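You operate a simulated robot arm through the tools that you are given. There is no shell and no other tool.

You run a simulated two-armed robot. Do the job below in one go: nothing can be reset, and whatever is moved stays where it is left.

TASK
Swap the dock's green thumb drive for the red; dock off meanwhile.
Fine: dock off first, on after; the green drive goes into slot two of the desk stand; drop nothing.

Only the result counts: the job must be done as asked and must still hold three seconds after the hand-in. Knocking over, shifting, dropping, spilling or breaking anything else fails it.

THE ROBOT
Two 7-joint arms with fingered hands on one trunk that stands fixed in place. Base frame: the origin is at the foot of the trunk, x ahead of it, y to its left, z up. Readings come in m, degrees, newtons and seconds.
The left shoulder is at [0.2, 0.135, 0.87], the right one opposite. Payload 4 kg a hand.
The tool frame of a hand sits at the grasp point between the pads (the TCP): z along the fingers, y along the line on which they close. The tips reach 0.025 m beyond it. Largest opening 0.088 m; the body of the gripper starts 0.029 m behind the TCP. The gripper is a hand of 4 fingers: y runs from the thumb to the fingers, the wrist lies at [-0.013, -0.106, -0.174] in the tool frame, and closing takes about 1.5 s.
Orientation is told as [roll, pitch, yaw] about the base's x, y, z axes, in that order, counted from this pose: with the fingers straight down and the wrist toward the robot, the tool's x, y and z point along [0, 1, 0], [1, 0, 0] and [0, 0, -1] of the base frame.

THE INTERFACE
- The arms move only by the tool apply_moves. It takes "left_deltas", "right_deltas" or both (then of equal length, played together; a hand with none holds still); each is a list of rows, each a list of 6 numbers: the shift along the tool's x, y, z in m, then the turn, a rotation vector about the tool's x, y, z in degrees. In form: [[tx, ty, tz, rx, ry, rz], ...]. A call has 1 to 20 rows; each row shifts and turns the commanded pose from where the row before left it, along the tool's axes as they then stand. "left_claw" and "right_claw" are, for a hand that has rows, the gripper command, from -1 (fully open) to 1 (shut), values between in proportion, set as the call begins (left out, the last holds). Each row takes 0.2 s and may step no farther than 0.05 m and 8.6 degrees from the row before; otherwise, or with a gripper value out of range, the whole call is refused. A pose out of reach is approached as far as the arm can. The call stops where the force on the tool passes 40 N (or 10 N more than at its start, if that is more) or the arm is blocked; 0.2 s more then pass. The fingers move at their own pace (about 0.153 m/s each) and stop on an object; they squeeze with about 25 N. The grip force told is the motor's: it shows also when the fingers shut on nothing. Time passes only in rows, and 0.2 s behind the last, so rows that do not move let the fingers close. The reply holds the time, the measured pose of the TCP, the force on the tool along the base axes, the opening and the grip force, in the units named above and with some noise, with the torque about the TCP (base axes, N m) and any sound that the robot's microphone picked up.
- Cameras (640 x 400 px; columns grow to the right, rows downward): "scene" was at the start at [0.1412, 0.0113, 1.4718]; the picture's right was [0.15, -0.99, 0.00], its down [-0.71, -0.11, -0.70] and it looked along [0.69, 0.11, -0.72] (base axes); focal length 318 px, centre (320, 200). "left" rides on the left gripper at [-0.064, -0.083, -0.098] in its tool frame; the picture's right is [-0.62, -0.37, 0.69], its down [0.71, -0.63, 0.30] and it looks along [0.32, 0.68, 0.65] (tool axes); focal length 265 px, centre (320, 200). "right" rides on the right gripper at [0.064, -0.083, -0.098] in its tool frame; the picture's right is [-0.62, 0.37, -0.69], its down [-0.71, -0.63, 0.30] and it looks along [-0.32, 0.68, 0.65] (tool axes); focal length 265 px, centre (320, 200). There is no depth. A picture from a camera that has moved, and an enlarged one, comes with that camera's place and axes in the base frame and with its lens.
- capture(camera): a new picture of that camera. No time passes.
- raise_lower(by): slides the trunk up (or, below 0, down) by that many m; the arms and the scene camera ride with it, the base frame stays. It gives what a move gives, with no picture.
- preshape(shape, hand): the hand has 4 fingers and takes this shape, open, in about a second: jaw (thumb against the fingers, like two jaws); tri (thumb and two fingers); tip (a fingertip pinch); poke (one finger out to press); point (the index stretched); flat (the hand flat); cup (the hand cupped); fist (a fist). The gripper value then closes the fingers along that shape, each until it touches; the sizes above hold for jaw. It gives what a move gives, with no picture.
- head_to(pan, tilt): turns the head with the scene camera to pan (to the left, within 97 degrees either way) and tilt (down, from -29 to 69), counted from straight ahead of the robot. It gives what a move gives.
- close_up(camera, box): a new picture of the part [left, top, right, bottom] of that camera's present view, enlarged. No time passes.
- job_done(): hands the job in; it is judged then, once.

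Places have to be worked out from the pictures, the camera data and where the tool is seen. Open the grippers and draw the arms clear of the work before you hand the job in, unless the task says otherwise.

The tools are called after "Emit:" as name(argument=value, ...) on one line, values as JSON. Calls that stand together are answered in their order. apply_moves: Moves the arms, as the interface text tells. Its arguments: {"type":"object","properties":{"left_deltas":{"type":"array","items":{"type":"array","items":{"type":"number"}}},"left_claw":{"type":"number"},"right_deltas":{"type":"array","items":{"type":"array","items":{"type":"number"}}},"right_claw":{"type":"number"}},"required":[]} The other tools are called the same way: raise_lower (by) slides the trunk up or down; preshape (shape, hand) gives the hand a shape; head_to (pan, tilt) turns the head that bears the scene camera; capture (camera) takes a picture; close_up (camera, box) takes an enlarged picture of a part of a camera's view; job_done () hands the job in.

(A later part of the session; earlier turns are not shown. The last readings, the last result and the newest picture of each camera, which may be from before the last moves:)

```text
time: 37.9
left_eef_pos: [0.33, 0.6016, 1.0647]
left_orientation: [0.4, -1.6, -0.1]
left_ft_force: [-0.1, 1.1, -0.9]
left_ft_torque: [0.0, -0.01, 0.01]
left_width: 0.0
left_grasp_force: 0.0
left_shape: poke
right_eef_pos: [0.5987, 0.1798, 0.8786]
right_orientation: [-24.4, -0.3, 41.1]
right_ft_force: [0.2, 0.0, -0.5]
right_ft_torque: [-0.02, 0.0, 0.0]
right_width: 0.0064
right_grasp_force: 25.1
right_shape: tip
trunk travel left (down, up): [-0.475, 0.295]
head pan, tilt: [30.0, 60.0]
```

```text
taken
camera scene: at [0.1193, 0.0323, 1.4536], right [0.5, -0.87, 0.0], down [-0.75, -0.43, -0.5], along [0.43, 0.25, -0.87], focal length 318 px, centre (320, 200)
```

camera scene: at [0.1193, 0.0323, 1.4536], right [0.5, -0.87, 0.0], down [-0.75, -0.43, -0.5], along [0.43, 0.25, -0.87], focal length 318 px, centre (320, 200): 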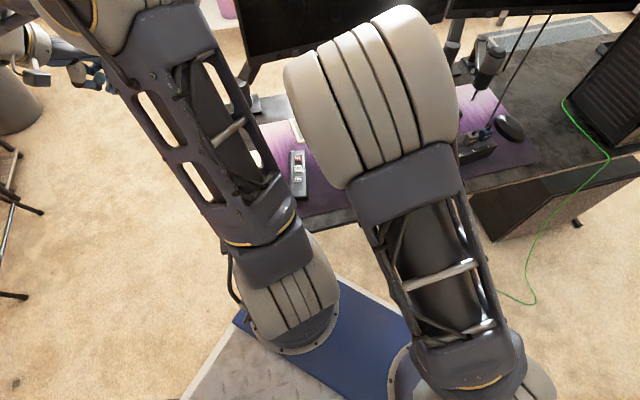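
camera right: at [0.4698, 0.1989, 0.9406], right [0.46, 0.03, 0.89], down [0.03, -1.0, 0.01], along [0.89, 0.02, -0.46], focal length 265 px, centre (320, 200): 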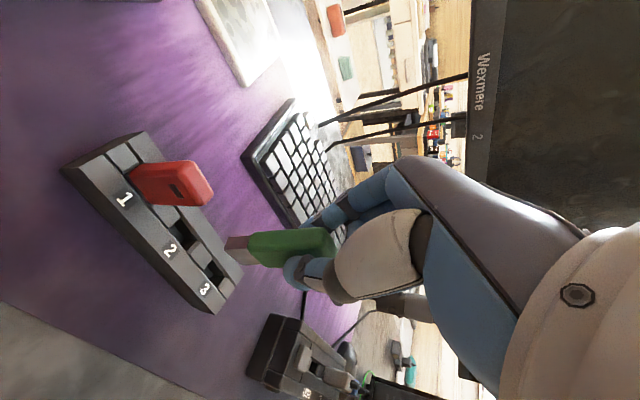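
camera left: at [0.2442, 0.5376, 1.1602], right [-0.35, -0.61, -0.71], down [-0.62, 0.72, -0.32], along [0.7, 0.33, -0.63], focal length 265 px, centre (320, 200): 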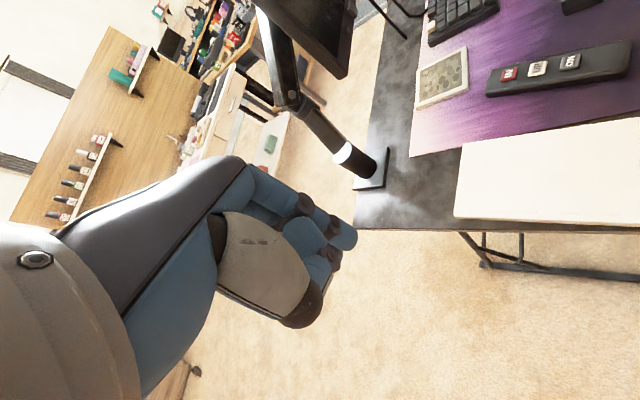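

The scene view is blocked by the elbow, so I rely on the wrist camera. I zoom in on the plug and slot two.

Emit:
close_up(camera="right", box=[110, 150, 290, 320])

Emit:
close_up(camera="right", box=[200, 200, 340, 300])

```text
2.35 times, centred on (200, 235) of right
camera zoom: at [0.4698, 0.1989, 0.9406], right [0.46, 0.03, 0.89], down [0.03, -1.0, 0.01], along [0.89, 0.02, -0.46], focal length 624 px, centre (602, 118)
```

zoom: 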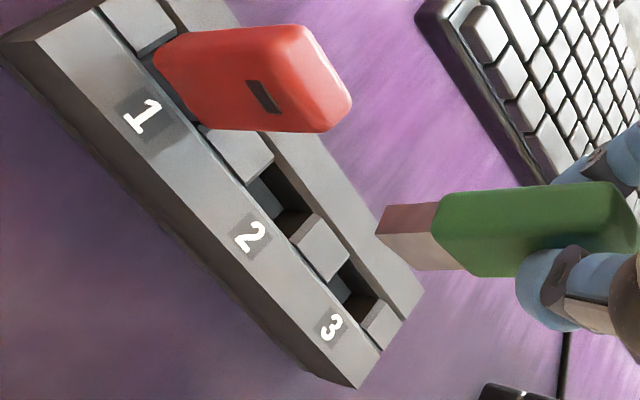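

```text
4.00 times, centred on (270, 250) of right
camera zoom: at [0.4698, 0.1989, 0.9406], right [0.46, 0.03, 0.89], down [0.03, -1.0, 0.01], along [0.89, 0.02, -0.46], focal length 1062 px, centre (520, 0)
```

zoom: 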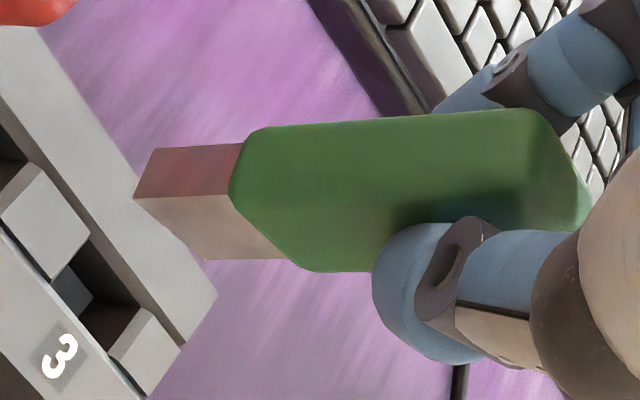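

The plug needs a small correction along the stand's axis, but the estimate is depth-sensitive. I lower 3 cm first and re-measure close to the slot.

Emit:
apply_moves(right_deltas=[[0.0062, 0, 0.0137, 0, 0, 0], [0.0062, 0, 0.0137, 0, 0, 0], [0, 0, 0, 0, 0, 0]])

Emit:
close_up(camera="right", box=[150, 150, 310, 290])

Emit:
capture(camera="right")

```text
time: 38.7
left_eef_pos: [0.3296, 0.6021, 1.0649]
left_orientation: [0.4, -1.7, -0.1]
left_ft_force: [0.1, -0.3, -0.5]
left_ft_torque: [0.04, -0.02, -0.01]
left_width: 0.0001
left_grasp_force: 0.1
left_shape: poke
right_eef_pos: [0.5982, 0.1807, 0.8471]
right_orientation: [-24.4, -0.2, 41.0]
right_ft_force: [-0.6, -0.6, 0.0]
right_ft_torque: [0.04, 0.01, 0.04]
right_width: 0.0055
right_grasp_force: 24.7
right_shape: tip
trunk travel left (down, up): [-0.475, 0.295]
head pan, tilt: [30.0, 60.0]
```

```text
2.86 times, centred on (230, 220) of right
camera zoom: at [0.4691, 0.1997, 0.9096], right [0.46, 0.03, 0.89], down [0.03, -1.0, 0.01], along [0.89, 0.02, -0.46], focal length 758 px, centre (577, 143)
```

zoom: 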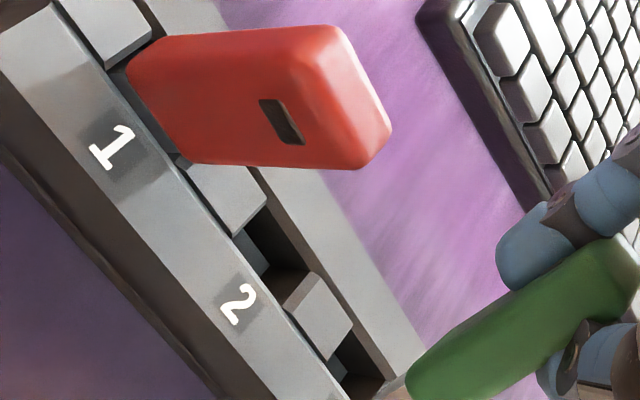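

```text
taken
camera right: at [0.4691, 0.1997, 0.9096], right [0.46, 0.03, 0.89], down [0.03, -1.0, 0.01], along [0.89, 0.02, -0.46], focal length 265 px, centre (320, 200)
```

right: 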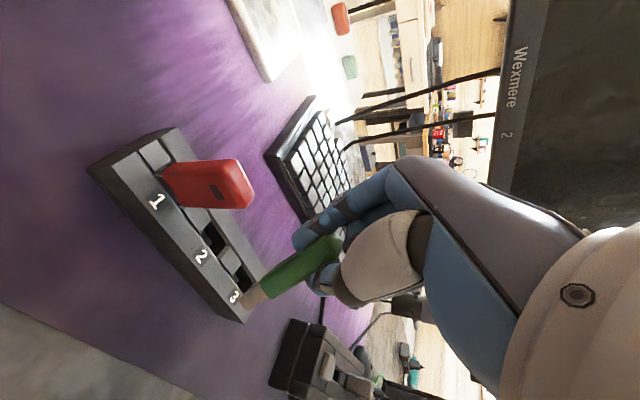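

The green drive has swung about the pinch axis: its plug now points towards slot three. I stop and look closely before doing anything else.

Emit:
close_up(camera="right", box=[220, 210, 360, 320])

Emit:
close_up(camera="right", box=[190, 230, 290, 330])

```text
3.64 times, centred on (290, 265) of right
camera zoom: at [0.4691, 0.1997, 0.9096], right [0.46, 0.03, 0.89], down [0.03, -1.0, 0.01], along [0.89, 0.02, -0.46], focal length 965 px, centre (429, -36)
```

zoom: 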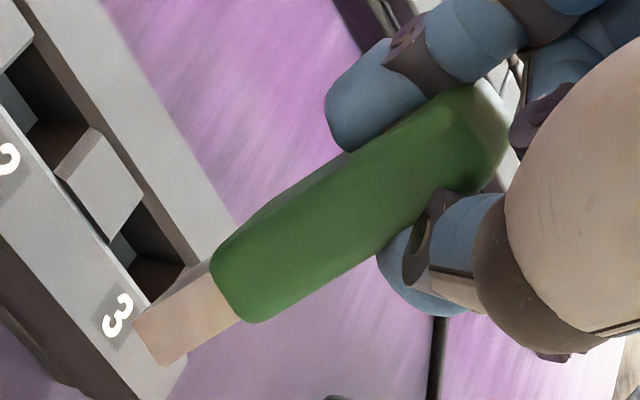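

```text
4.00 times, centred on (240, 280) of right
camera zoom: at [0.4691, 0.1997, 0.9096], right [0.46, 0.03, 0.89], down [0.03, -1.0, 0.01], along [0.89, 0.02, -0.46], focal length 1062 px, centre (640, -120)
```

zoom: 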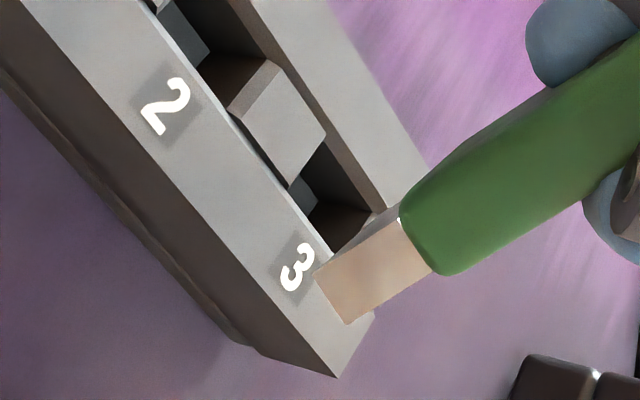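

The drive has tipped in the grip (plug towards the thumb side), probably from touching the stand. I raise straight up away from the stand and check the stand and grip.

Emit:
apply_moves(right_deltas=[[-0.0083, 0, -0.0182, 0, 0, 0], [-0.0124, 0, -0.0273, 0, 0, 0], [-0.0124, 0, -0.0273, 0, 0, 0], [0, 0, 0, 0, 0, 0]])

Emit:
capture(camera="right")

Emit:
close_up(camera="right", box=[210, 190, 370, 310])

```text
time: 39.7
left_eef_pos: [0.3294, 0.6014, 1.0651]
left_orientation: [0.3, -1.7, 0.0]
left_ft_force: [-0.3, 0.4, 0.3]
left_ft_torque: [0.01, 0.04, 0.0]
left_width: 0.0001
left_grasp_force: 0.0
left_shape: poke
right_eef_pos: [0.5979, 0.1793, 0.9264]
right_orientation: [-24.3, -0.3, 41.0]
right_ft_force: [0.4, 0.4, -0.6]
right_ft_torque: [-0.02, 0.01, 0.01]
right_width: 0.0058
right_grasp_force: 25.4
right_shape: tip
trunk travel left (down, up): [-0.475, 0.295]
head pan, tilt: [30.0, 60.0]
```

```text
taken
camera right: at [0.4683, 0.1989, 0.9893], right [0.46, 0.03, 0.89], down [0.03, -1.0, 0.02], along [0.89, 0.02, -0.46], focal length 265 px, centre (320, 200)
```

right: 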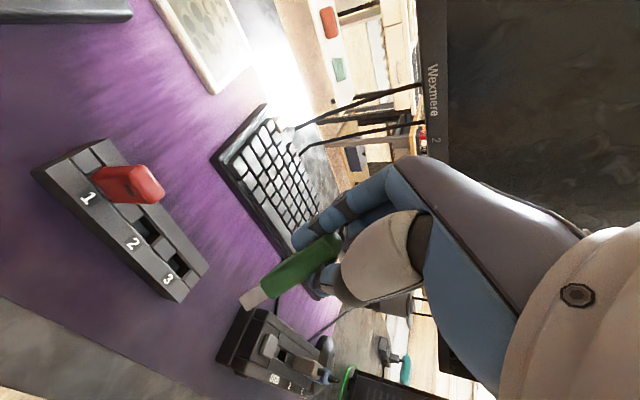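

```text
3.33 times, centred on (290, 250) of right
camera zoom: at [0.4683, 0.1989, 0.9893], right [0.46, 0.03, 0.89], down [0.03, -1.0, 0.02], along [0.89, 0.02, -0.46], focal length 885 px, centre (420, 33)
```

zoom: 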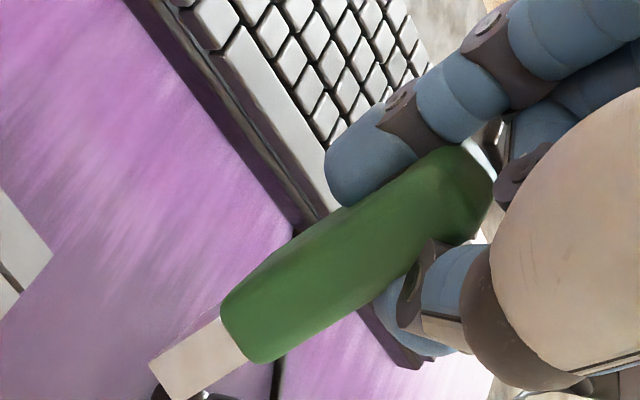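

The stand looks unmoved and the drive is firmly held, only tipped. To get a proper side view I turn the left hand, well out to the left, so that its camera looks across at the right hand and the stand.

Emit:
apply_moves(left_deltas=[[-0.0111, 0.0033, 0.0039, 0, 0, 7.78], [-0.0106, 0.0048, 0.0039, 0, 0, 7.78], [-0.0098, 0.0062, 0.0039, 0, 0, 7.78], [-0.0089, 0.0074, 0.0039, 0, 0, 7.78], [-0.0078, 0.0085, 0.0039, 0, 0, 7.78], [-0.0065, 0.0096, 0.0039, 0, 0, 7.78], [-0.0052, 0.0104, 0.0039, 0, 0, 7.78], [-0.0037, 0.0109, 0.0039, 0, 0, 7.78], [-0.0023, 0.0113, 0.0039, 0, 0, 7.78], [0, 0, 0, 0, 0, 0]])

Emit:
capture(camera="left")

Emit:
capture(camera="scene")

```text
time: 41.9
left_eef_pos: [0.362, 0.5026, 1.0279]
left_orientation: [1.8, -0.2, -70.3]
left_ft_force: [-0.8, 0.6, -0.4]
left_ft_torque: [0.01, 0.0, 0.03]
left_width: 0.0
left_grasp_force: 0.0
left_shape: poke
right_eef_pos: [0.5974, 0.1805, 0.9265]
right_orientation: [-24.4, -0.2, 41.0]
right_ft_force: [-0.1, 0.1, -0.1]
right_ft_torque: [0.01, 0.02, 0.0]
right_width: 0.0058
right_grasp_force: 25.5
right_shape: tip
trunk travel left (down, up): [-0.475, 0.295]
head pan, tilt: [30.0, 60.0]
```

```text
taken
camera left: at [0.2697, 0.5589, 1.1235], right [-0.69, 0.14, -0.71], down [0.47, 0.84, -0.28], along [0.56, -0.53, -0.64], focal length 265 px, centre (320, 200)
```

left: 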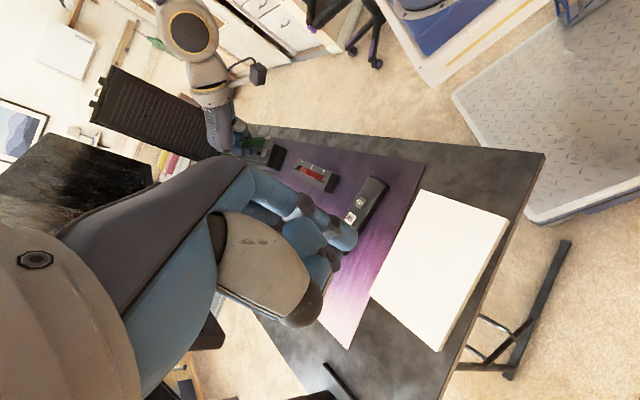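

```text
taken
camera scene: at [0.1193, 0.0323, 1.4536], right [0.5, -0.87, 0.0], down [-0.75, -0.43, -0.5], along [0.43, 0.25, -0.87], focal length 318 px, centre (320, 200)
```

scene: 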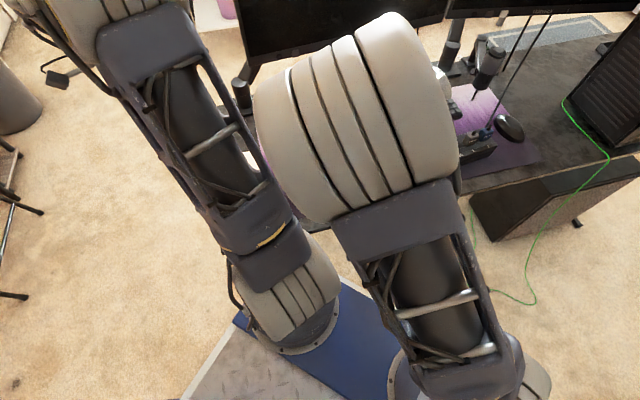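

The left camera now looks across at the right hand and the stand. I zoom in on both.

Emit:
close_up(camera="left", box=[200, 105, 280, 165])

Emit:
close_up(camera="left", box=[220, 110, 360, 220])

```text
6.67 times, centred on (240, 135) of left
camera zoom: at [0.2697, 0.5589, 1.1235], right [-0.69, 0.14, -0.71], down [0.47, 0.84, -0.28], along [0.56, -0.53, -0.64], focal length 1769 px, centre (853, 633)
```

zoom: 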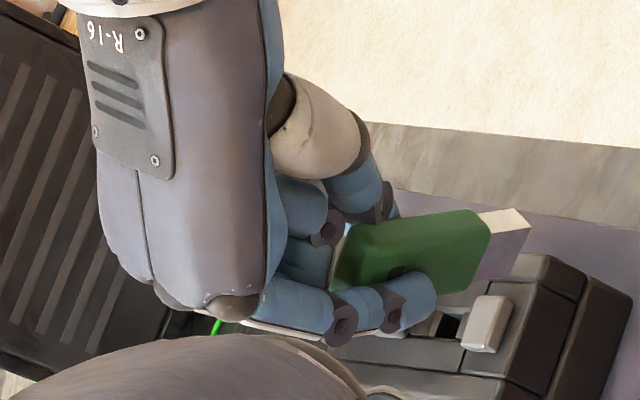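

```text
3.64 times, centred on (290, 165) of left
camera zoom: at [0.2697, 0.5589, 1.1235], right [-0.69, 0.14, -0.71], down [0.47, 0.84, -0.28], along [0.56, -0.53, -0.64], focal length 965 px, centre (429, 327)
```

zoom: 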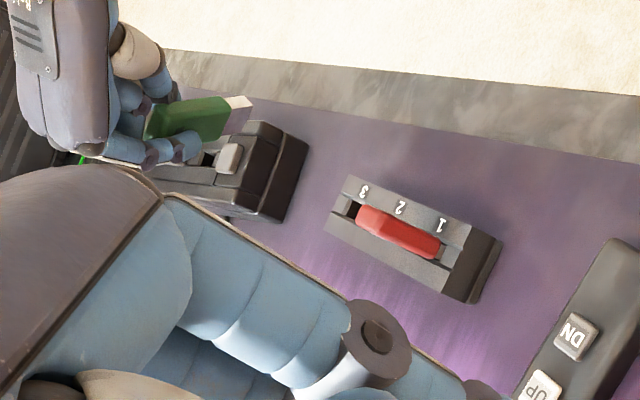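

The drive has twisted almost a quarter turn in the pinch: the index and thumb tips are offset sideways, so this two-finger pinch does not hold a thin plate square. The safest fix is to use the dock's empty socket as a fixture and re-grip it with the thumb-and-two-finger shape. I move gently back towards the dock.

Emit:
apply_moves(right_deltas=[[-0.0255, -0.0029, 0.0062, 0, 0, 0], [-0.0255, -0.0029, 0.0062, 0, 0, 0], [-0.0255, -0.0029, 0.0062, 0, 0, 0], [-0.0255, -0.0029, 0.0062, 0, 0, 0], [-0.0255, -0.0029, 0.0062, 0, 0, 0], [-0.0255, -0.0029, 0.0062, 0, 0, 0], [-0.0255, -0.0029, 0.0062, 0, 0, 0], [0, 0, 0, 0, 0, 0]])

Emit:
head_to(pan=5, tilt=48)

Emit:
capture(camera="scene")

Emit:
close_up(camera="right", box=[210, 190, 370, 310])

```text
time: 43.7
left_eef_pos: [0.3622, 0.5031, 1.0282]
left_orientation: [1.8, -0.2, -70.3]
left_ft_force: [-0.2, 0.2, -0.1]
left_ft_torque: [0.01, -0.03, 0.03]
left_width: 0.0
left_grasp_force: 0.1
left_shape: poke
right_eef_pos: [0.7017, 0.0306, 0.9614]
right_orientation: [-24.4, -0.3, 41.0]
right_ft_force: [-0.1, -0.6, 0.3]
right_ft_torque: [0.0, -0.03, -0.02]
right_width: 0.006
right_grasp_force: 25.4
right_shape: tip
trunk travel left (down, up): [-0.475, 0.295]
head pan, tilt: [30.0, 60.0]
```

```text
time: 44.6
left_eef_pos: [0.3628, 0.5028, 1.0282]
left_orientation: [1.7, -0.3, -70.3]
left_ft_force: [0.5, -0.1, 0.1]
left_ft_torque: [-0.02, -0.02, -0.02]
left_width: 0.0
left_grasp_force: 0.1
left_shape: poke
right_eef_pos: [0.7029, 0.0324, 0.9623]
right_orientation: [-24.4, -0.4, 41.1]
right_ft_force: [-0.6, -0.8, -0.3]
right_ft_torque: [-0.04, -0.01, 0.01]
right_width: 0.0058
right_grasp_force: 25.0
right_shape: tip
trunk travel left (down, up): [-0.475, 0.295]
head pan, tilt: [5.0, 48.0]
```

```text
taken
camera scene: at [0.1401, 0.0059, 1.4688], right [0.09, -1.0, 0.0], down [-0.74, -0.07, -0.67], along [0.67, 0.06, -0.74], focal length 318 px, centre (320, 200)
```

scene: 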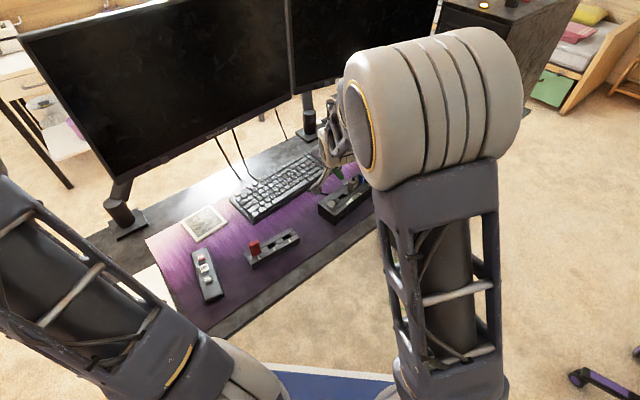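

```text
3.33 times, centred on (290, 250) of right
camera zoom: at [0.5726, 0.0503, 1.0251], right [0.46, 0.03, 0.89], down [0.03, -1.0, 0.02], along [0.89, 0.02, -0.46], focal length 885 px, centre (420, 33)
```

zoom: 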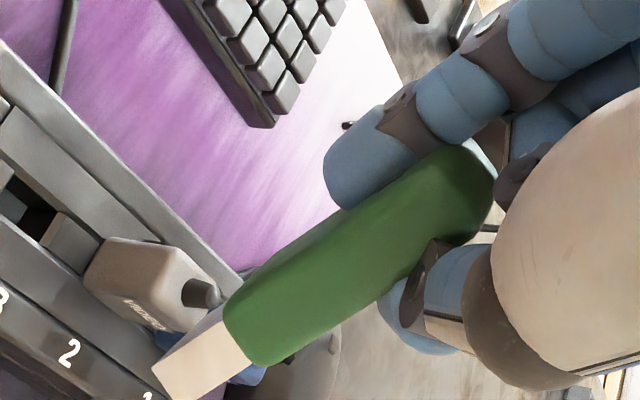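

The drive is steady in the hand and the stand is undisturbed. I take tighter zooms to get the drive's exact attitude before turning the hand.

Emit:
close_up(camera="right", box=[240, 225, 320, 295])

Emit:
close_up(camera="left", box=[190, 90, 260, 150])

Emit:
close_up(camera="scene", box=[300, 120, 380, 210])

```text
5.71 times, centred on (280, 260) of right
camera zoom: at [0.5726, 0.0503, 1.0251], right [0.46, 0.03, 0.89], down [0.03, -1.0, 0.02], along [0.89, 0.02, -0.46], focal length 1517 px, centre (549, -143)
```

zoom: 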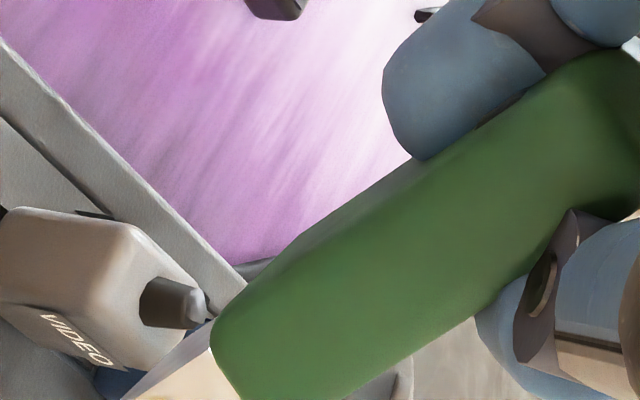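

```text
6.67 times, centred on (225, 120) of left
camera zoom: at [0.2696, 0.5589, 1.1235], right [-0.69, 0.14, -0.71], down [0.47, 0.84, -0.28], along [0.56, -0.53, -0.64], focal length 1769 px, centre (953, 733)
```

zoom: 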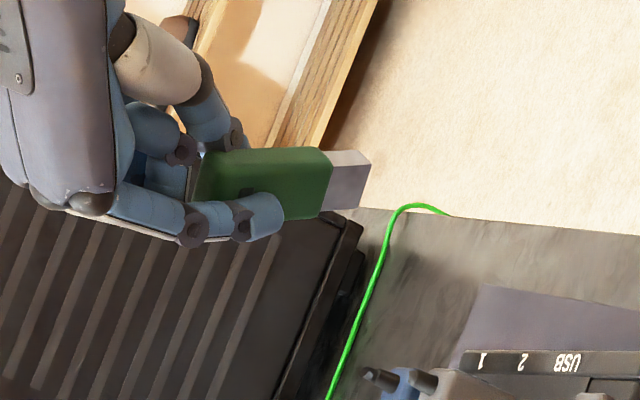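

```text
4.44 times, centred on (340, 165) of scene
camera zoom: at [0.1401, 0.0059, 1.4688], right [0.09, -1.0, 0.0], down [-0.74, -0.07, -0.67], along [0.67, 0.06, -0.74], focal length 1414 px, centre (231, 356)
```

zoom: 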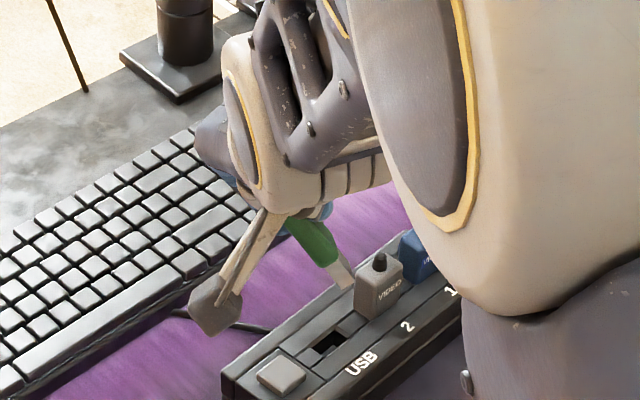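

From the three views the plug direction in the tool frame is about (-0.02, -0.37, 0.93), with the wide side roughly along tool y. I turn the hand about 62° so that the drive hangs upright with its wide side along the dock's axis.

Emit:
apply_moves(right_deltas=[[0, 0, 0, -0.978, 1.47, 7.578], [0, 0, 0, -0.978, 1.47, 7.578], [0, 0, 0, -0.978, 1.47, 7.578], [0, 0, 0, -0.978, 1.47, 7.578], [0, 0, 0, -0.978, 1.47, 7.578], [0, 0, 0, -0.978, 1.47, 7.578], [0, 0, 0, -0.978, 1.47, 7.578], [0, 0, 0, -0.978, 1.47, 7.578], [0, 0, 0, 0, 0, 0]])

Emit:
capture(camera="right")

Emit:
capture(camera="scene")

Emit:
close_up(camera="left", box=[190, 90, 290, 180])

```text
time: 46.6
left_eef_pos: [0.3608, 0.5038, 1.0278]
left_orientation: [1.9, -0.2, -70.1]
left_ft_force: [0.1, 0.6, 0.5]
left_ft_torque: [-0.02, 0.01, 0.0]
left_width: 0.0
left_grasp_force: 0.0
left_shape: poke
right_eef_pos: [0.7016, 0.0295, 0.9621]
right_orientation: [1.2, -22.0, -17.8]
right_ft_force: [0.0, -0.8, 0.4]
right_ft_torque: [0.0, -0.04, -0.02]
right_width: 0.006
right_grasp_force: 25.3
right_shape: tip
trunk travel left (down, up): [-0.475, 0.295]
head pan, tilt: [5.0, 48.0]
```

```text
taken
camera right: at [0.6101, 0.1229, 1.0226], right [-0.11, -0.63, 0.77], down [-0.66, -0.53, -0.53], along [0.75, -0.56, -0.35], focal length 265 px, centre (320, 200)
```

right: 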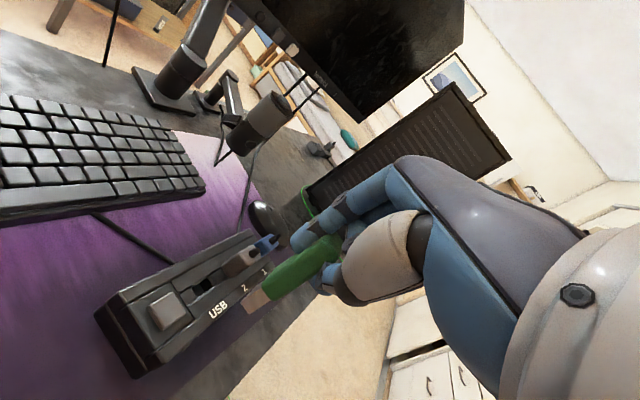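

```text
taken
camera scene: at [0.1401, 0.0058, 1.4689], right [0.09, -1.0, 0.0], down [-0.74, -0.06, -0.67], along [0.67, 0.06, -0.74], focal length 318 px, centre (320, 200)
```

scene: 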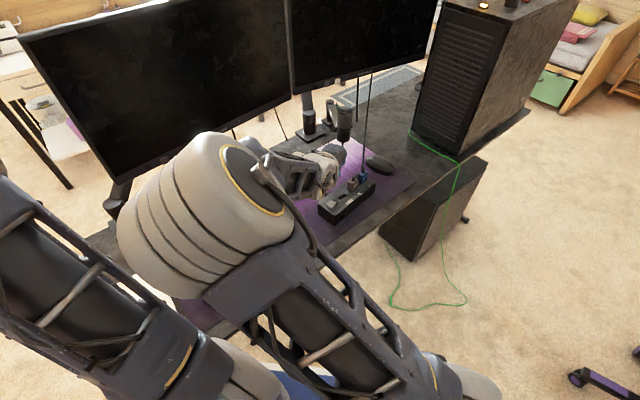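

```text
4.44 times, centred on (240, 135) of left
camera zoom: at [0.2696, 0.5589, 1.1235], right [-0.69, 0.14, -0.71], down [0.47, 0.84, -0.28], along [0.56, -0.53, -0.64], focal length 1180 px, centre (676, 489)
```

zoom: 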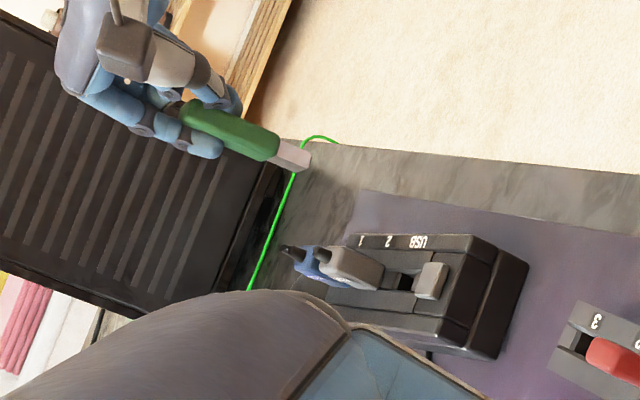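

The drive now looks nearly upright and the scene camera sees the dock freely. I zoom in from all three cameras to verify.

Emit:
close_up(camera="scene", box=[310, 140, 390, 220])

Emit:
close_up(camera="left", box=[220, 100, 280, 140])

Emit:
close_up(camera="right", box=[150, 200, 360, 340])

```text
5.00 times, centred on (350, 180) of scene
camera zoom: at [0.1401, 0.0058, 1.4689], right [0.09, -1.0, 0.0], down [-0.74, -0.06, -0.67], along [0.67, 0.06, -0.74], focal length 1590 px, centre (170, 300)
```

zoom: 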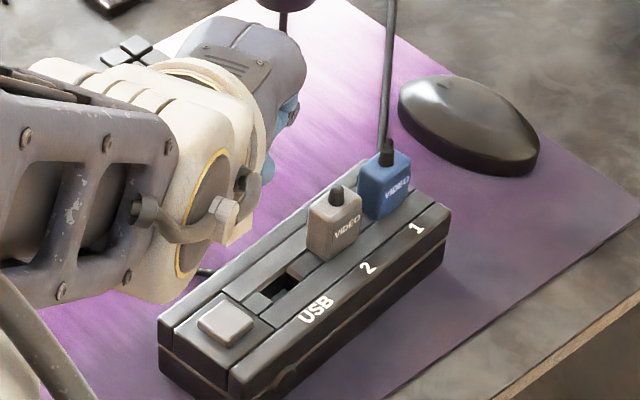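

```text
10.00 times, centred on (250, 120) of left
camera zoom: at [0.2696, 0.5589, 1.1235], right [-0.69, 0.14, -0.71], down [0.47, 0.84, -0.28], along [0.56, -0.53, -0.64], focal length 2654 px, centre (1020, 1000)
```

zoom: 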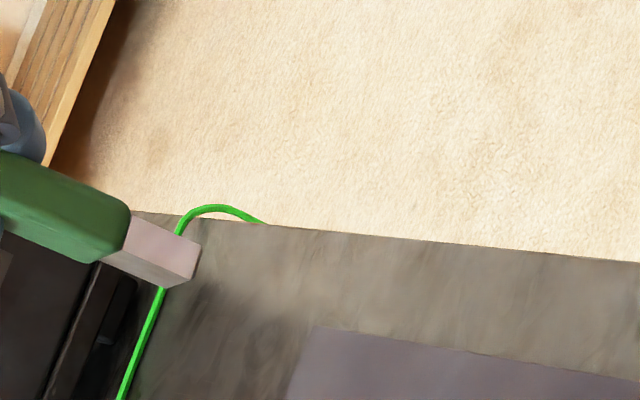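

```text
2.86 times, centred on (255, 270) of right
camera zoom: at [0.6101, 0.1229, 1.0226], right [-0.11, -0.63, 0.77], down [-0.66, -0.53, -0.53], along [0.75, -0.56, -0.35], focal length 758 px, centre (506, 0)
```

zoom: 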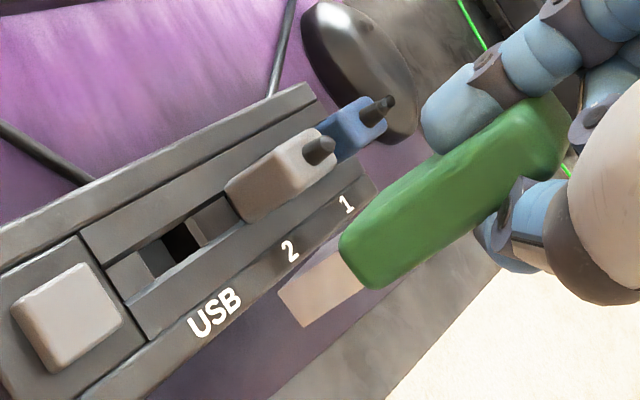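

Both side views show the drive within about 4° of upright. I check its twist with a closer look at the plug from the wrist camera.

Emit:
close_up(camera="right", box=[235, 240, 305, 320])

Emit:
close_up(camera="left", box=[200, 90, 260, 130])

Emit:
close_up(camera="right", box=[260, 200, 360, 310])

```text
5.00 times, centred on (270, 280) of right
camera zoom: at [0.6101, 0.1229, 1.0226], right [-0.11, -0.63, 0.77], down [-0.66, -0.53, -0.53], along [0.75, -0.56, -0.35], focal length 1327 px, centre (570, -200)
```

zoom: 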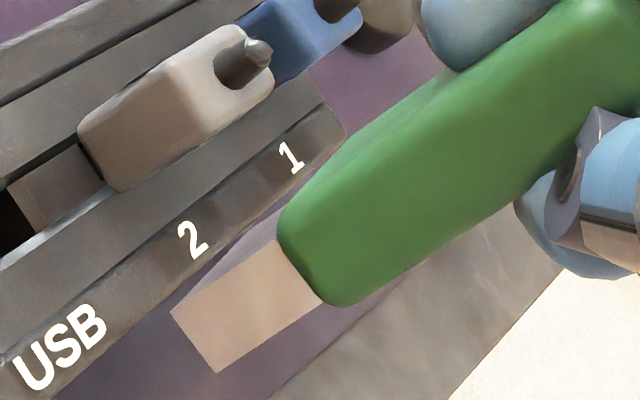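

```text
10.00 times, centred on (230, 110) of left
camera zoom: at [0.2696, 0.5589, 1.1235], right [-0.69, 0.14, -0.71], down [0.47, 0.84, -0.28], along [0.56, -0.53, -0.64], focal length 2654 px, centre (1220, 1100)
```

zoom: 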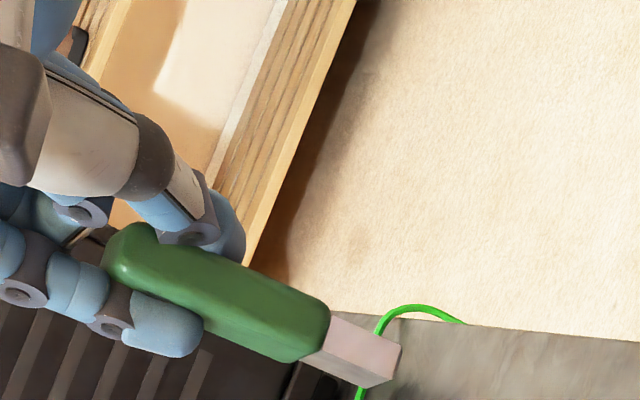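

```text
3.64 times, centred on (310, 255) of right
camera zoom: at [0.6101, 0.1229, 1.0226], right [-0.11, -0.63, 0.77], down [-0.66, -0.53, -0.53], along [0.75, -0.56, -0.35], focal length 965 px, centre (356, 0)
```

zoom: 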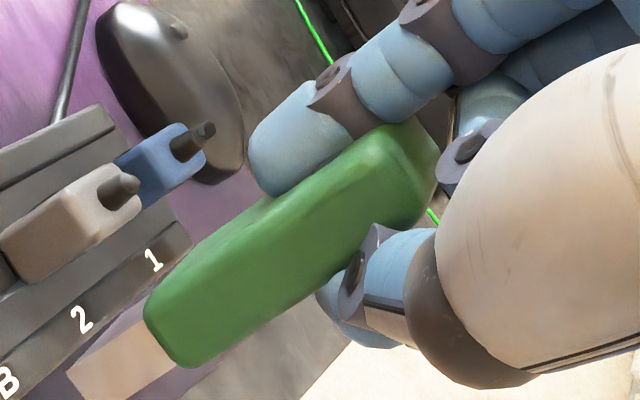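

The drive still needs about 12° of yaw, and a few degrees of tilt, to match the dock's socket. I apply that correction in the air.

Emit:
apply_moves(right_deltas=[[0, 0, 0, -2.6, -1.494, 5.82], [0, 0, 0, -2.6, -1.494, 5.82], [0, 0, 0, 0, 0, 0]])

Emit:
close_up(camera="left", box=[200, 90, 260, 130])

Emit:
close_up(camera="right", box=[150, 200, 360, 340])

Emit:
capture(camera="scene")

```text
time: 47.2
left_eef_pos: [0.3578, 0.5031, 1.02]
left_orientation: [1.0, -1.0, -69.7]
left_ft_force: [0.0, 0.4, 0.8]
left_ft_torque: [-0.02, 0.03, 0.02]
left_width: 0.0001
left_grasp_force: 0.0
left_shape: poke
right_eef_pos: [0.7132, 0.0004, 1.0181]
right_orientation: [19.3, -18.1, -40.6]
right_ft_force: [1.1, 0.2, -0.3]
right_ft_torque: [-0.01, -0.01, 0.0]
right_width: 0.0063
right_grasp_force: 25.2
right_shape: tip
trunk travel left (down, up): [-0.475, 0.295]
head pan, tilt: [5.0, 48.0]
stopped in row 3 (right hand): the arm was blocked; the commanded pose is now the measured one
```

```text
10.00 times, centred on (230, 110) of left
camera zoom: at [0.2673, 0.5609, 1.1159], right [-0.69, 0.12, -0.71], down [0.46, 0.84, -0.3], along [0.56, -0.54, -0.64], focal length 2654 px, centre (1220, 1100)
```

zoom: 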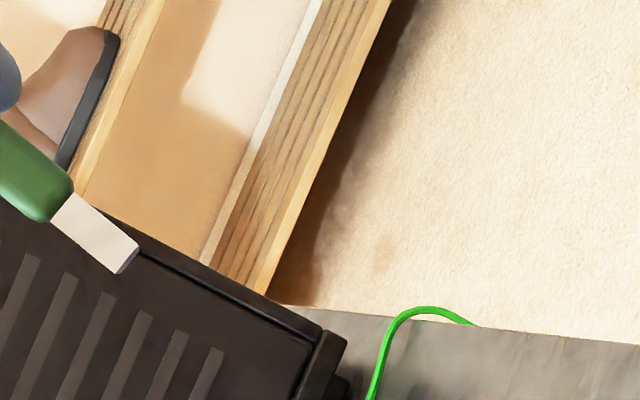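

```text
2.86 times, centred on (255, 270) of right
camera zoom: at [0.643, 0.095, 1.1015], right [-0.37, -0.76, 0.54], down [-0.7, -0.15, -0.69], along [0.61, -0.64, -0.48], focal length 758 px, centre (506, 0)
```

zoom: 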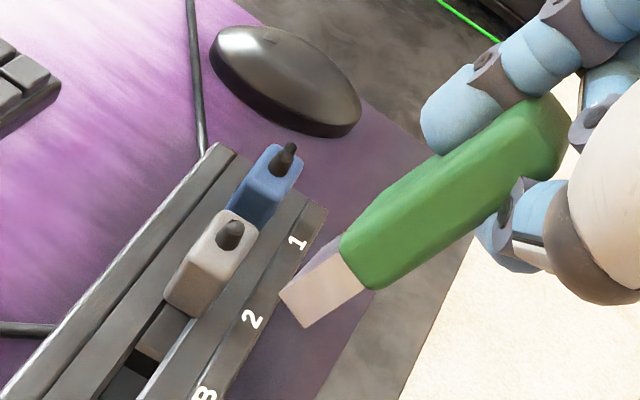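

```text
taken
camera scene: at [0.1401, 0.0058, 1.4689], right [0.09, -1.0, 0.0], down [-0.74, -0.06, -0.67], along [0.67, 0.06, -0.74], focal length 318 px, centre (320, 200)
```

scene: 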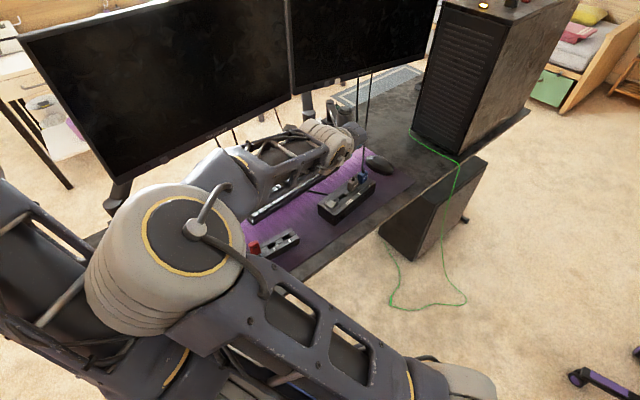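

Turning the right hand that way swung its elbow into the left arm again; nothing on the desk was touched and the drive is still held. I move the left arm well clear, out to the far left, before anything else.

Emit:
apply_moves(left_deltas=[[-0.0217, -0.0328, 0.01, 0, 0, -6], [-0.0182, -0.0348, 0.01, 0, 0, -6], [-0.0144, -0.0365, 0.01, 0, 0, -6], [-0.0105, -0.0379, 0.01, 0, 0, -6], [-0.0064, -0.0388, 0.01, 0, 0, -6], [0, 0, 0, 0, 0, 0]])

Emit:
head_to(pan=20, tilt=50)

Emit:
capture(camera="scene")

Emit:
capture(camera="right")

```text
time: 48.6
left_eef_pos: [0.1998, 0.6227, 0.9655]
left_orientation: [0.4, -1.3, -39.7]
left_ft_force: [0.0, -0.5, -0.3]
left_ft_torque: [0.02, 0.0, 0.02]
left_width: 0.0
left_grasp_force: 0.0
left_shape: poke
right_eef_pos: [0.7127, 0.001, 1.0177]
right_orientation: [19.2, -18.1, -40.4]
right_ft_force: [0.4, 0.3, -0.5]
right_ft_torque: [0.02, 0.01, 0.0]
right_width: 0.006
right_grasp_force: 24.7
right_shape: tip
trunk travel left (down, up): [-0.475, 0.295]
head pan, tilt: [5.0, 48.0]
```

```text
time: 49.4
left_eef_pos: [0.2004, 0.6226, 0.9662]
left_orientation: [0.5, -1.4, -39.7]
left_ft_force: [0.2, 0.3, -0.6]
left_ft_torque: [-0.03, 0.0, 0.01]
left_width: 0.0
left_grasp_force: 0.0
left_shape: poke
right_eef_pos: [0.7129, 0.0006, 1.0189]
right_orientation: [19.2, -18.1, -40.4]
right_ft_force: [-1.0, -0.8, -0.1]
right_ft_torque: [0.02, -0.01, -0.01]
right_width: 0.0061
right_grasp_force: 25.3
right_shape: tip
trunk travel left (down, up): [-0.475, 0.295]
head pan, tilt: [20.0, 50.0]
```

```text
taken
camera scene: at [0.134, 0.0253, 1.4662], right [0.34, -0.94, 0.0], down [-0.72, -0.26, -0.64], along [0.6, 0.22, -0.77], focal length 318 px, centre (320, 200)
```

scene: 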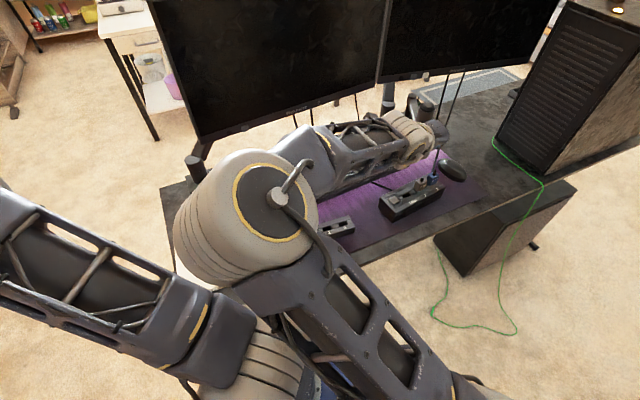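

```text
taken
camera right: at [0.6428, 0.0957, 1.101], right [-0.37, -0.76, 0.54], down [-0.7, -0.15, -0.69], along [0.61, -0.64, -0.48], focal length 265 px, centre (320, 200)
```

right: 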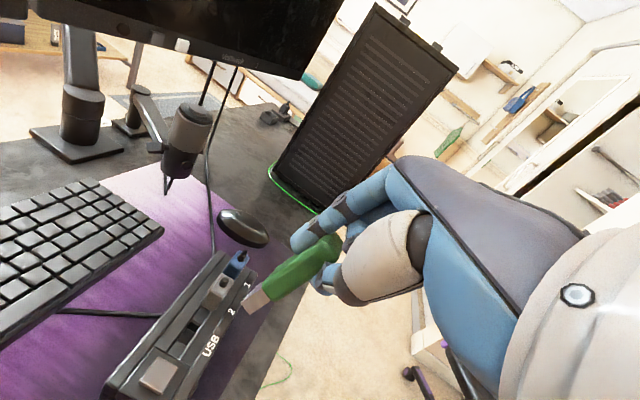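

There is now ample room on the left. I check what the scene camera can see of the drive in this pose.

Emit:
close_up(camera="scene", box=[380, 100, 470, 220])

Emit:
close_up(camera="right", box=[230, 200, 370, 330])

```text
3.33 times, centred on (425, 160) of scene
camera zoom: at [0.134, 0.0253, 1.4662], right [0.34, -0.94, 0.0], down [-0.72, -0.26, -0.64], along [0.6, 0.22, -0.77], focal length 1060 px, centre (-30, 333)
```

zoom: 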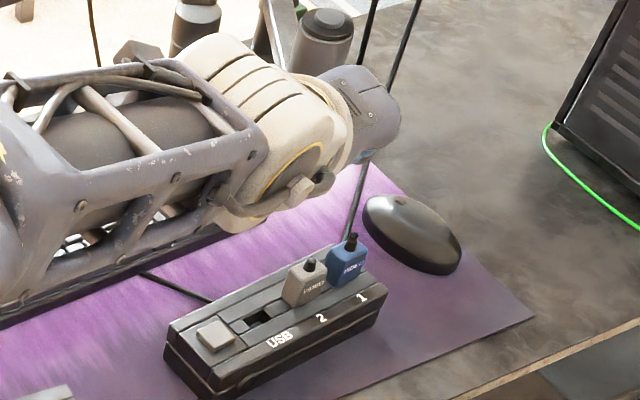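

```text
3.08 times, centred on (300, 265) of right
camera zoom: at [0.6428, 0.0957, 1.101], right [-0.37, -0.76, 0.54], down [-0.7, -0.15, -0.69], along [0.61, -0.64, -0.48], focal length 817 px, centre (382, 0)
```

zoom: 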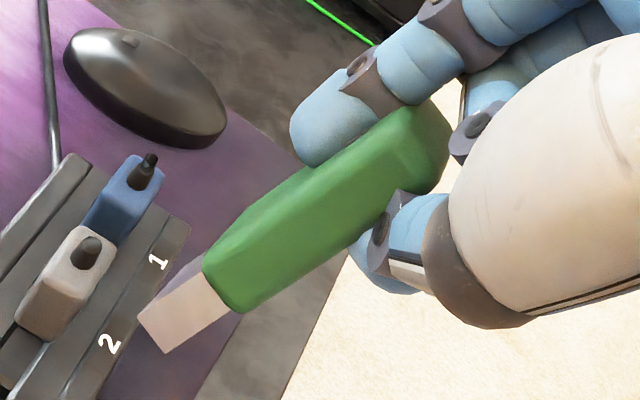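

I now complete the turn that brings the drive upright and in line with the dock socket, staying high above the desk.

Emit:
apply_moves(right_deltas=[[0, 0, 0, -1.43, -4.41, -3.35], [0, 0, 0, -1.43, -4.41, -3.35], [0, 0, 0, -1.43, -4.41, -3.35], [0, 0, 0, 0, 0, 0]])

Emit:
capture(camera="scene")

Emit:
close_up(camera="right", box=[150, 190, 370, 340])

```text
time: 50.4
left_eef_pos: [0.1993, 0.6218, 0.967]
left_orientation: [0.5, -1.4, -39.7]
left_ft_force: [0.2, 0.3, 0.6]
left_ft_torque: [0.01, -0.02, 0.03]
left_width: 0.0
left_grasp_force: 0.0
left_shape: poke
right_eef_pos: [0.7121, 0.0015, 1.0191]
right_orientation: [2.4, -24.3, -30.7]
right_ft_force: [0.3, -0.2, 0.2]
right_ft_torque: [0.01, 0.0, 0.0]
right_width: 0.0061
right_grasp_force: 24.9
right_shape: tip
trunk travel left (down, up): [-0.475, 0.295]
head pan, tilt: [20.0, 50.0]
```

```text
taken
camera scene: at [0.134, 0.0253, 1.4662], right [0.34, -0.94, 0.0], down [-0.72, -0.26, -0.64], along [0.6, 0.22, -0.77], focal length 318 px, centre (320, 200)
```

scene: 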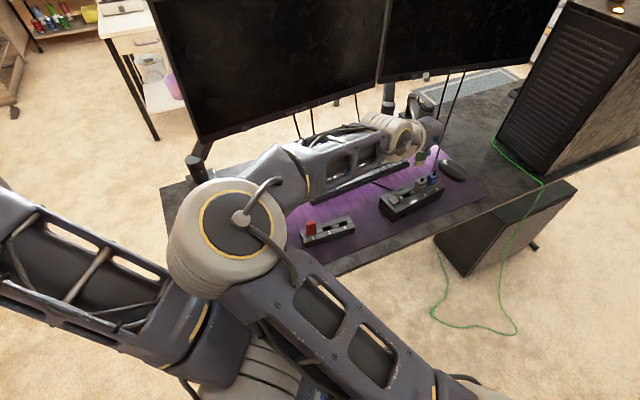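

```text
2.67 times, centred on (260, 265) of right
camera zoom: at [0.642, 0.112, 1.0764], right [-0.28, -0.59, 0.76], down [-0.73, -0.38, -0.56], along [0.62, -0.71, -0.33], focal length 708 px, centre (480, 27)
```

zoom: 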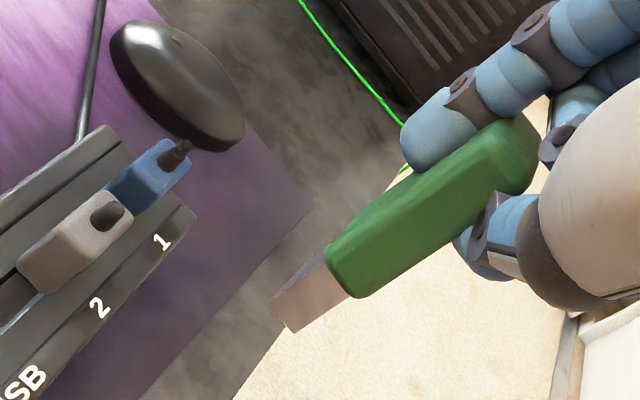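

The scene camera now sees the green drive directly. I zoom in there and from the wrist to verify its attitude.

Emit:
close_up(camera="scene", box=[370, 120, 470, 220])

Emit:
close_up(camera="scene", box=[400, 140, 440, 180])

Emit:
close_up(camera="right", box=[230, 220, 350, 320])

```text
4.00 times, centred on (420, 170) of scene
camera zoom: at [0.134, 0.0253, 1.4662], right [0.34, -0.94, 0.0], down [-0.72, -0.26, -0.64], along [0.6, 0.22, -0.77], focal length 1272 px, centre (-80, 320)
```

zoom: 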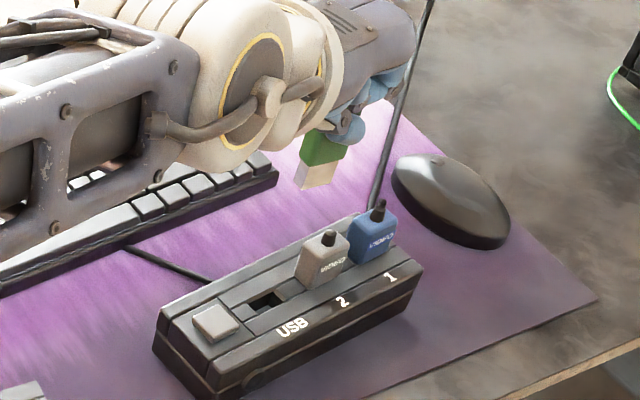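

```text
10.00 times, centred on (420, 160) of scene
camera zoom: at [0.134, 0.0253, 1.4662], right [0.34, -0.94, 0.0], down [-0.72, -0.26, -0.64], along [0.6, 0.22, -0.77], focal length 3180 px, centre (-680, 600)
```

zoom: 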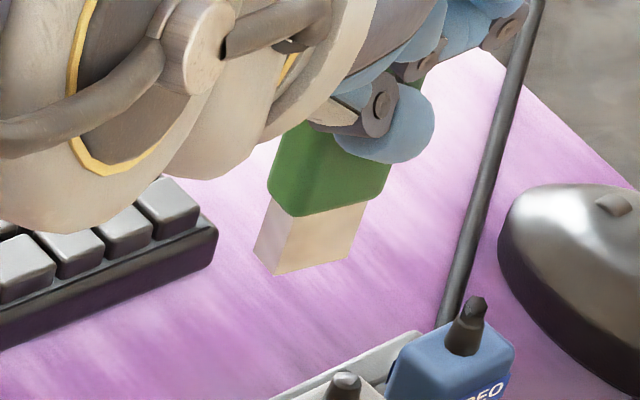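

```text
4.00 times, centred on (290, 270) of right
camera zoom: at [0.642, 0.112, 1.0764], right [-0.28, -0.59, 0.76], down [-0.73, -0.38, -0.56], along [0.62, -0.71, -0.33], focal length 1062 px, centre (440, -80)
```

zoom: 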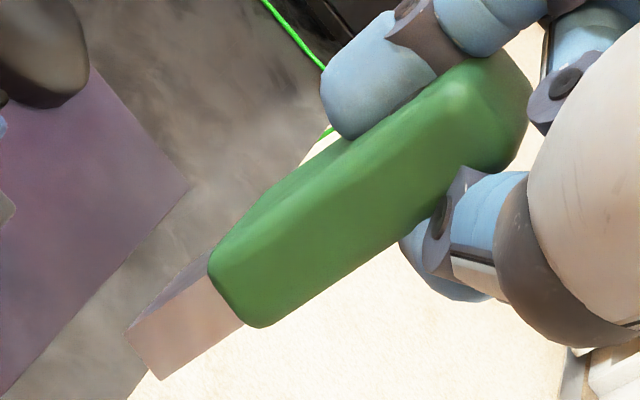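

The drive is now upright within about 2°. Its wide side is still twisted roughly 9° from the dock's axis, so I add a yaw correction and re-check.

Emit:
apply_moves(right_deltas=[[0, 0, 0, 0.32, 3.28, -7.29], [0, 0, 0, 0, 0, 0]])

Emit:
close_up(camera="scene", box=[400, 140, 440, 180])

Emit:
close_up(camera="right", box=[230, 220, 350, 320])

Emit:
close_up(camera="scene", box=[375, 170, 445, 220])

```text
time: 51.0
left_eef_pos: [0.1997, 0.6217, 0.9664]
left_orientation: [0.5, -1.4, -39.7]
left_ft_force: [0.0, 0.3, 0.2]
left_ft_torque: [-0.01, -0.01, 0.01]
left_width: 0.0002
left_grasp_force: 0.0
left_shape: poke
right_eef_pos: [0.7136, 0.0012, 1.0189]
right_orientation: [2.5, -24.2, -22.7]
right_ft_force: [0.1, -0.5, -1.0]
right_ft_torque: [0.04, -0.01, 0.0]
right_width: 0.0062
right_grasp_force: 25.8
right_shape: tip
trunk travel left (down, up): [-0.475, 0.295]
head pan, tilt: [20.0, 50.0]
```

```text
10.00 times, centred on (420, 160) of scene
camera zoom: at [0.134, 0.0254, 1.4661], right [0.34, -0.94, 0.0], down [-0.72, -0.26, -0.64], along [0.6, 0.22, -0.77], focal length 3180 px, centre (-680, 600)
```

zoom: 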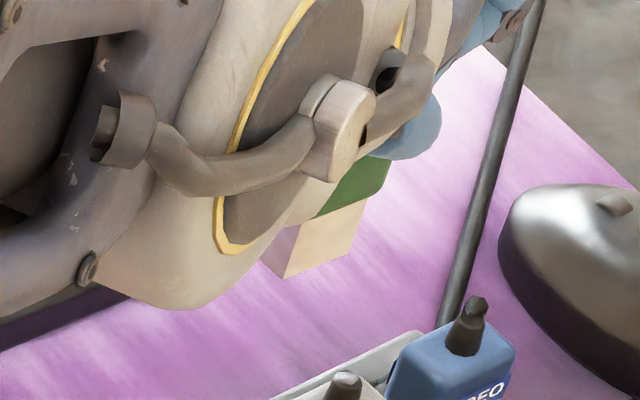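

```text
4.00 times, centred on (290, 270) of right
camera zoom: at [0.627, 0.1011, 1.0759], right [-0.19, -0.62, 0.76], down [-0.67, -0.48, -0.56], along [0.71, -0.62, -0.33], focal length 1062 px, centre (440, -80)
```

zoom: 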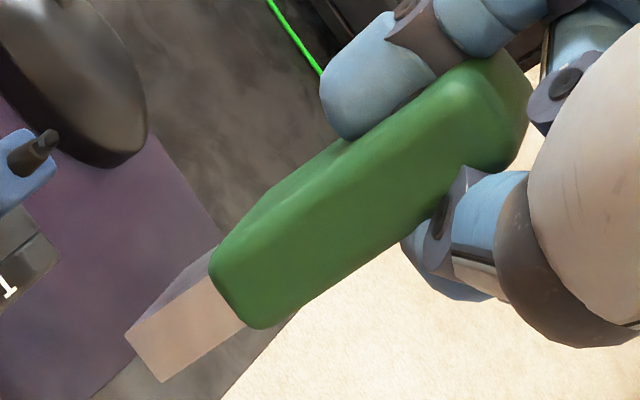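

```text
8.00 times, centred on (410, 195) of scene
camera zoom: at [0.134, 0.0254, 1.4661], right [0.34, -0.94, 0.0], down [-0.72, -0.26, -0.64], along [0.6, 0.22, -0.77], focal length 2544 px, centre (-400, 240)
```

zoom: 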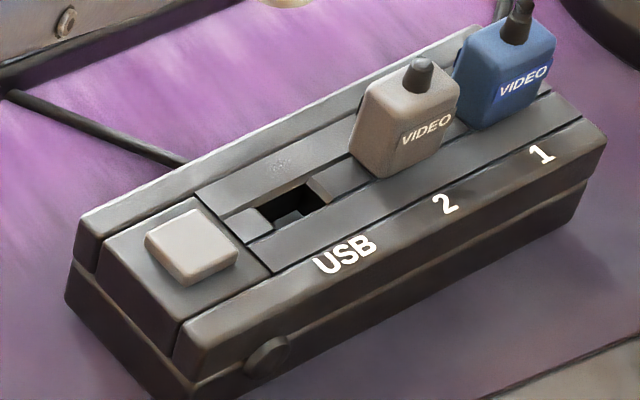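

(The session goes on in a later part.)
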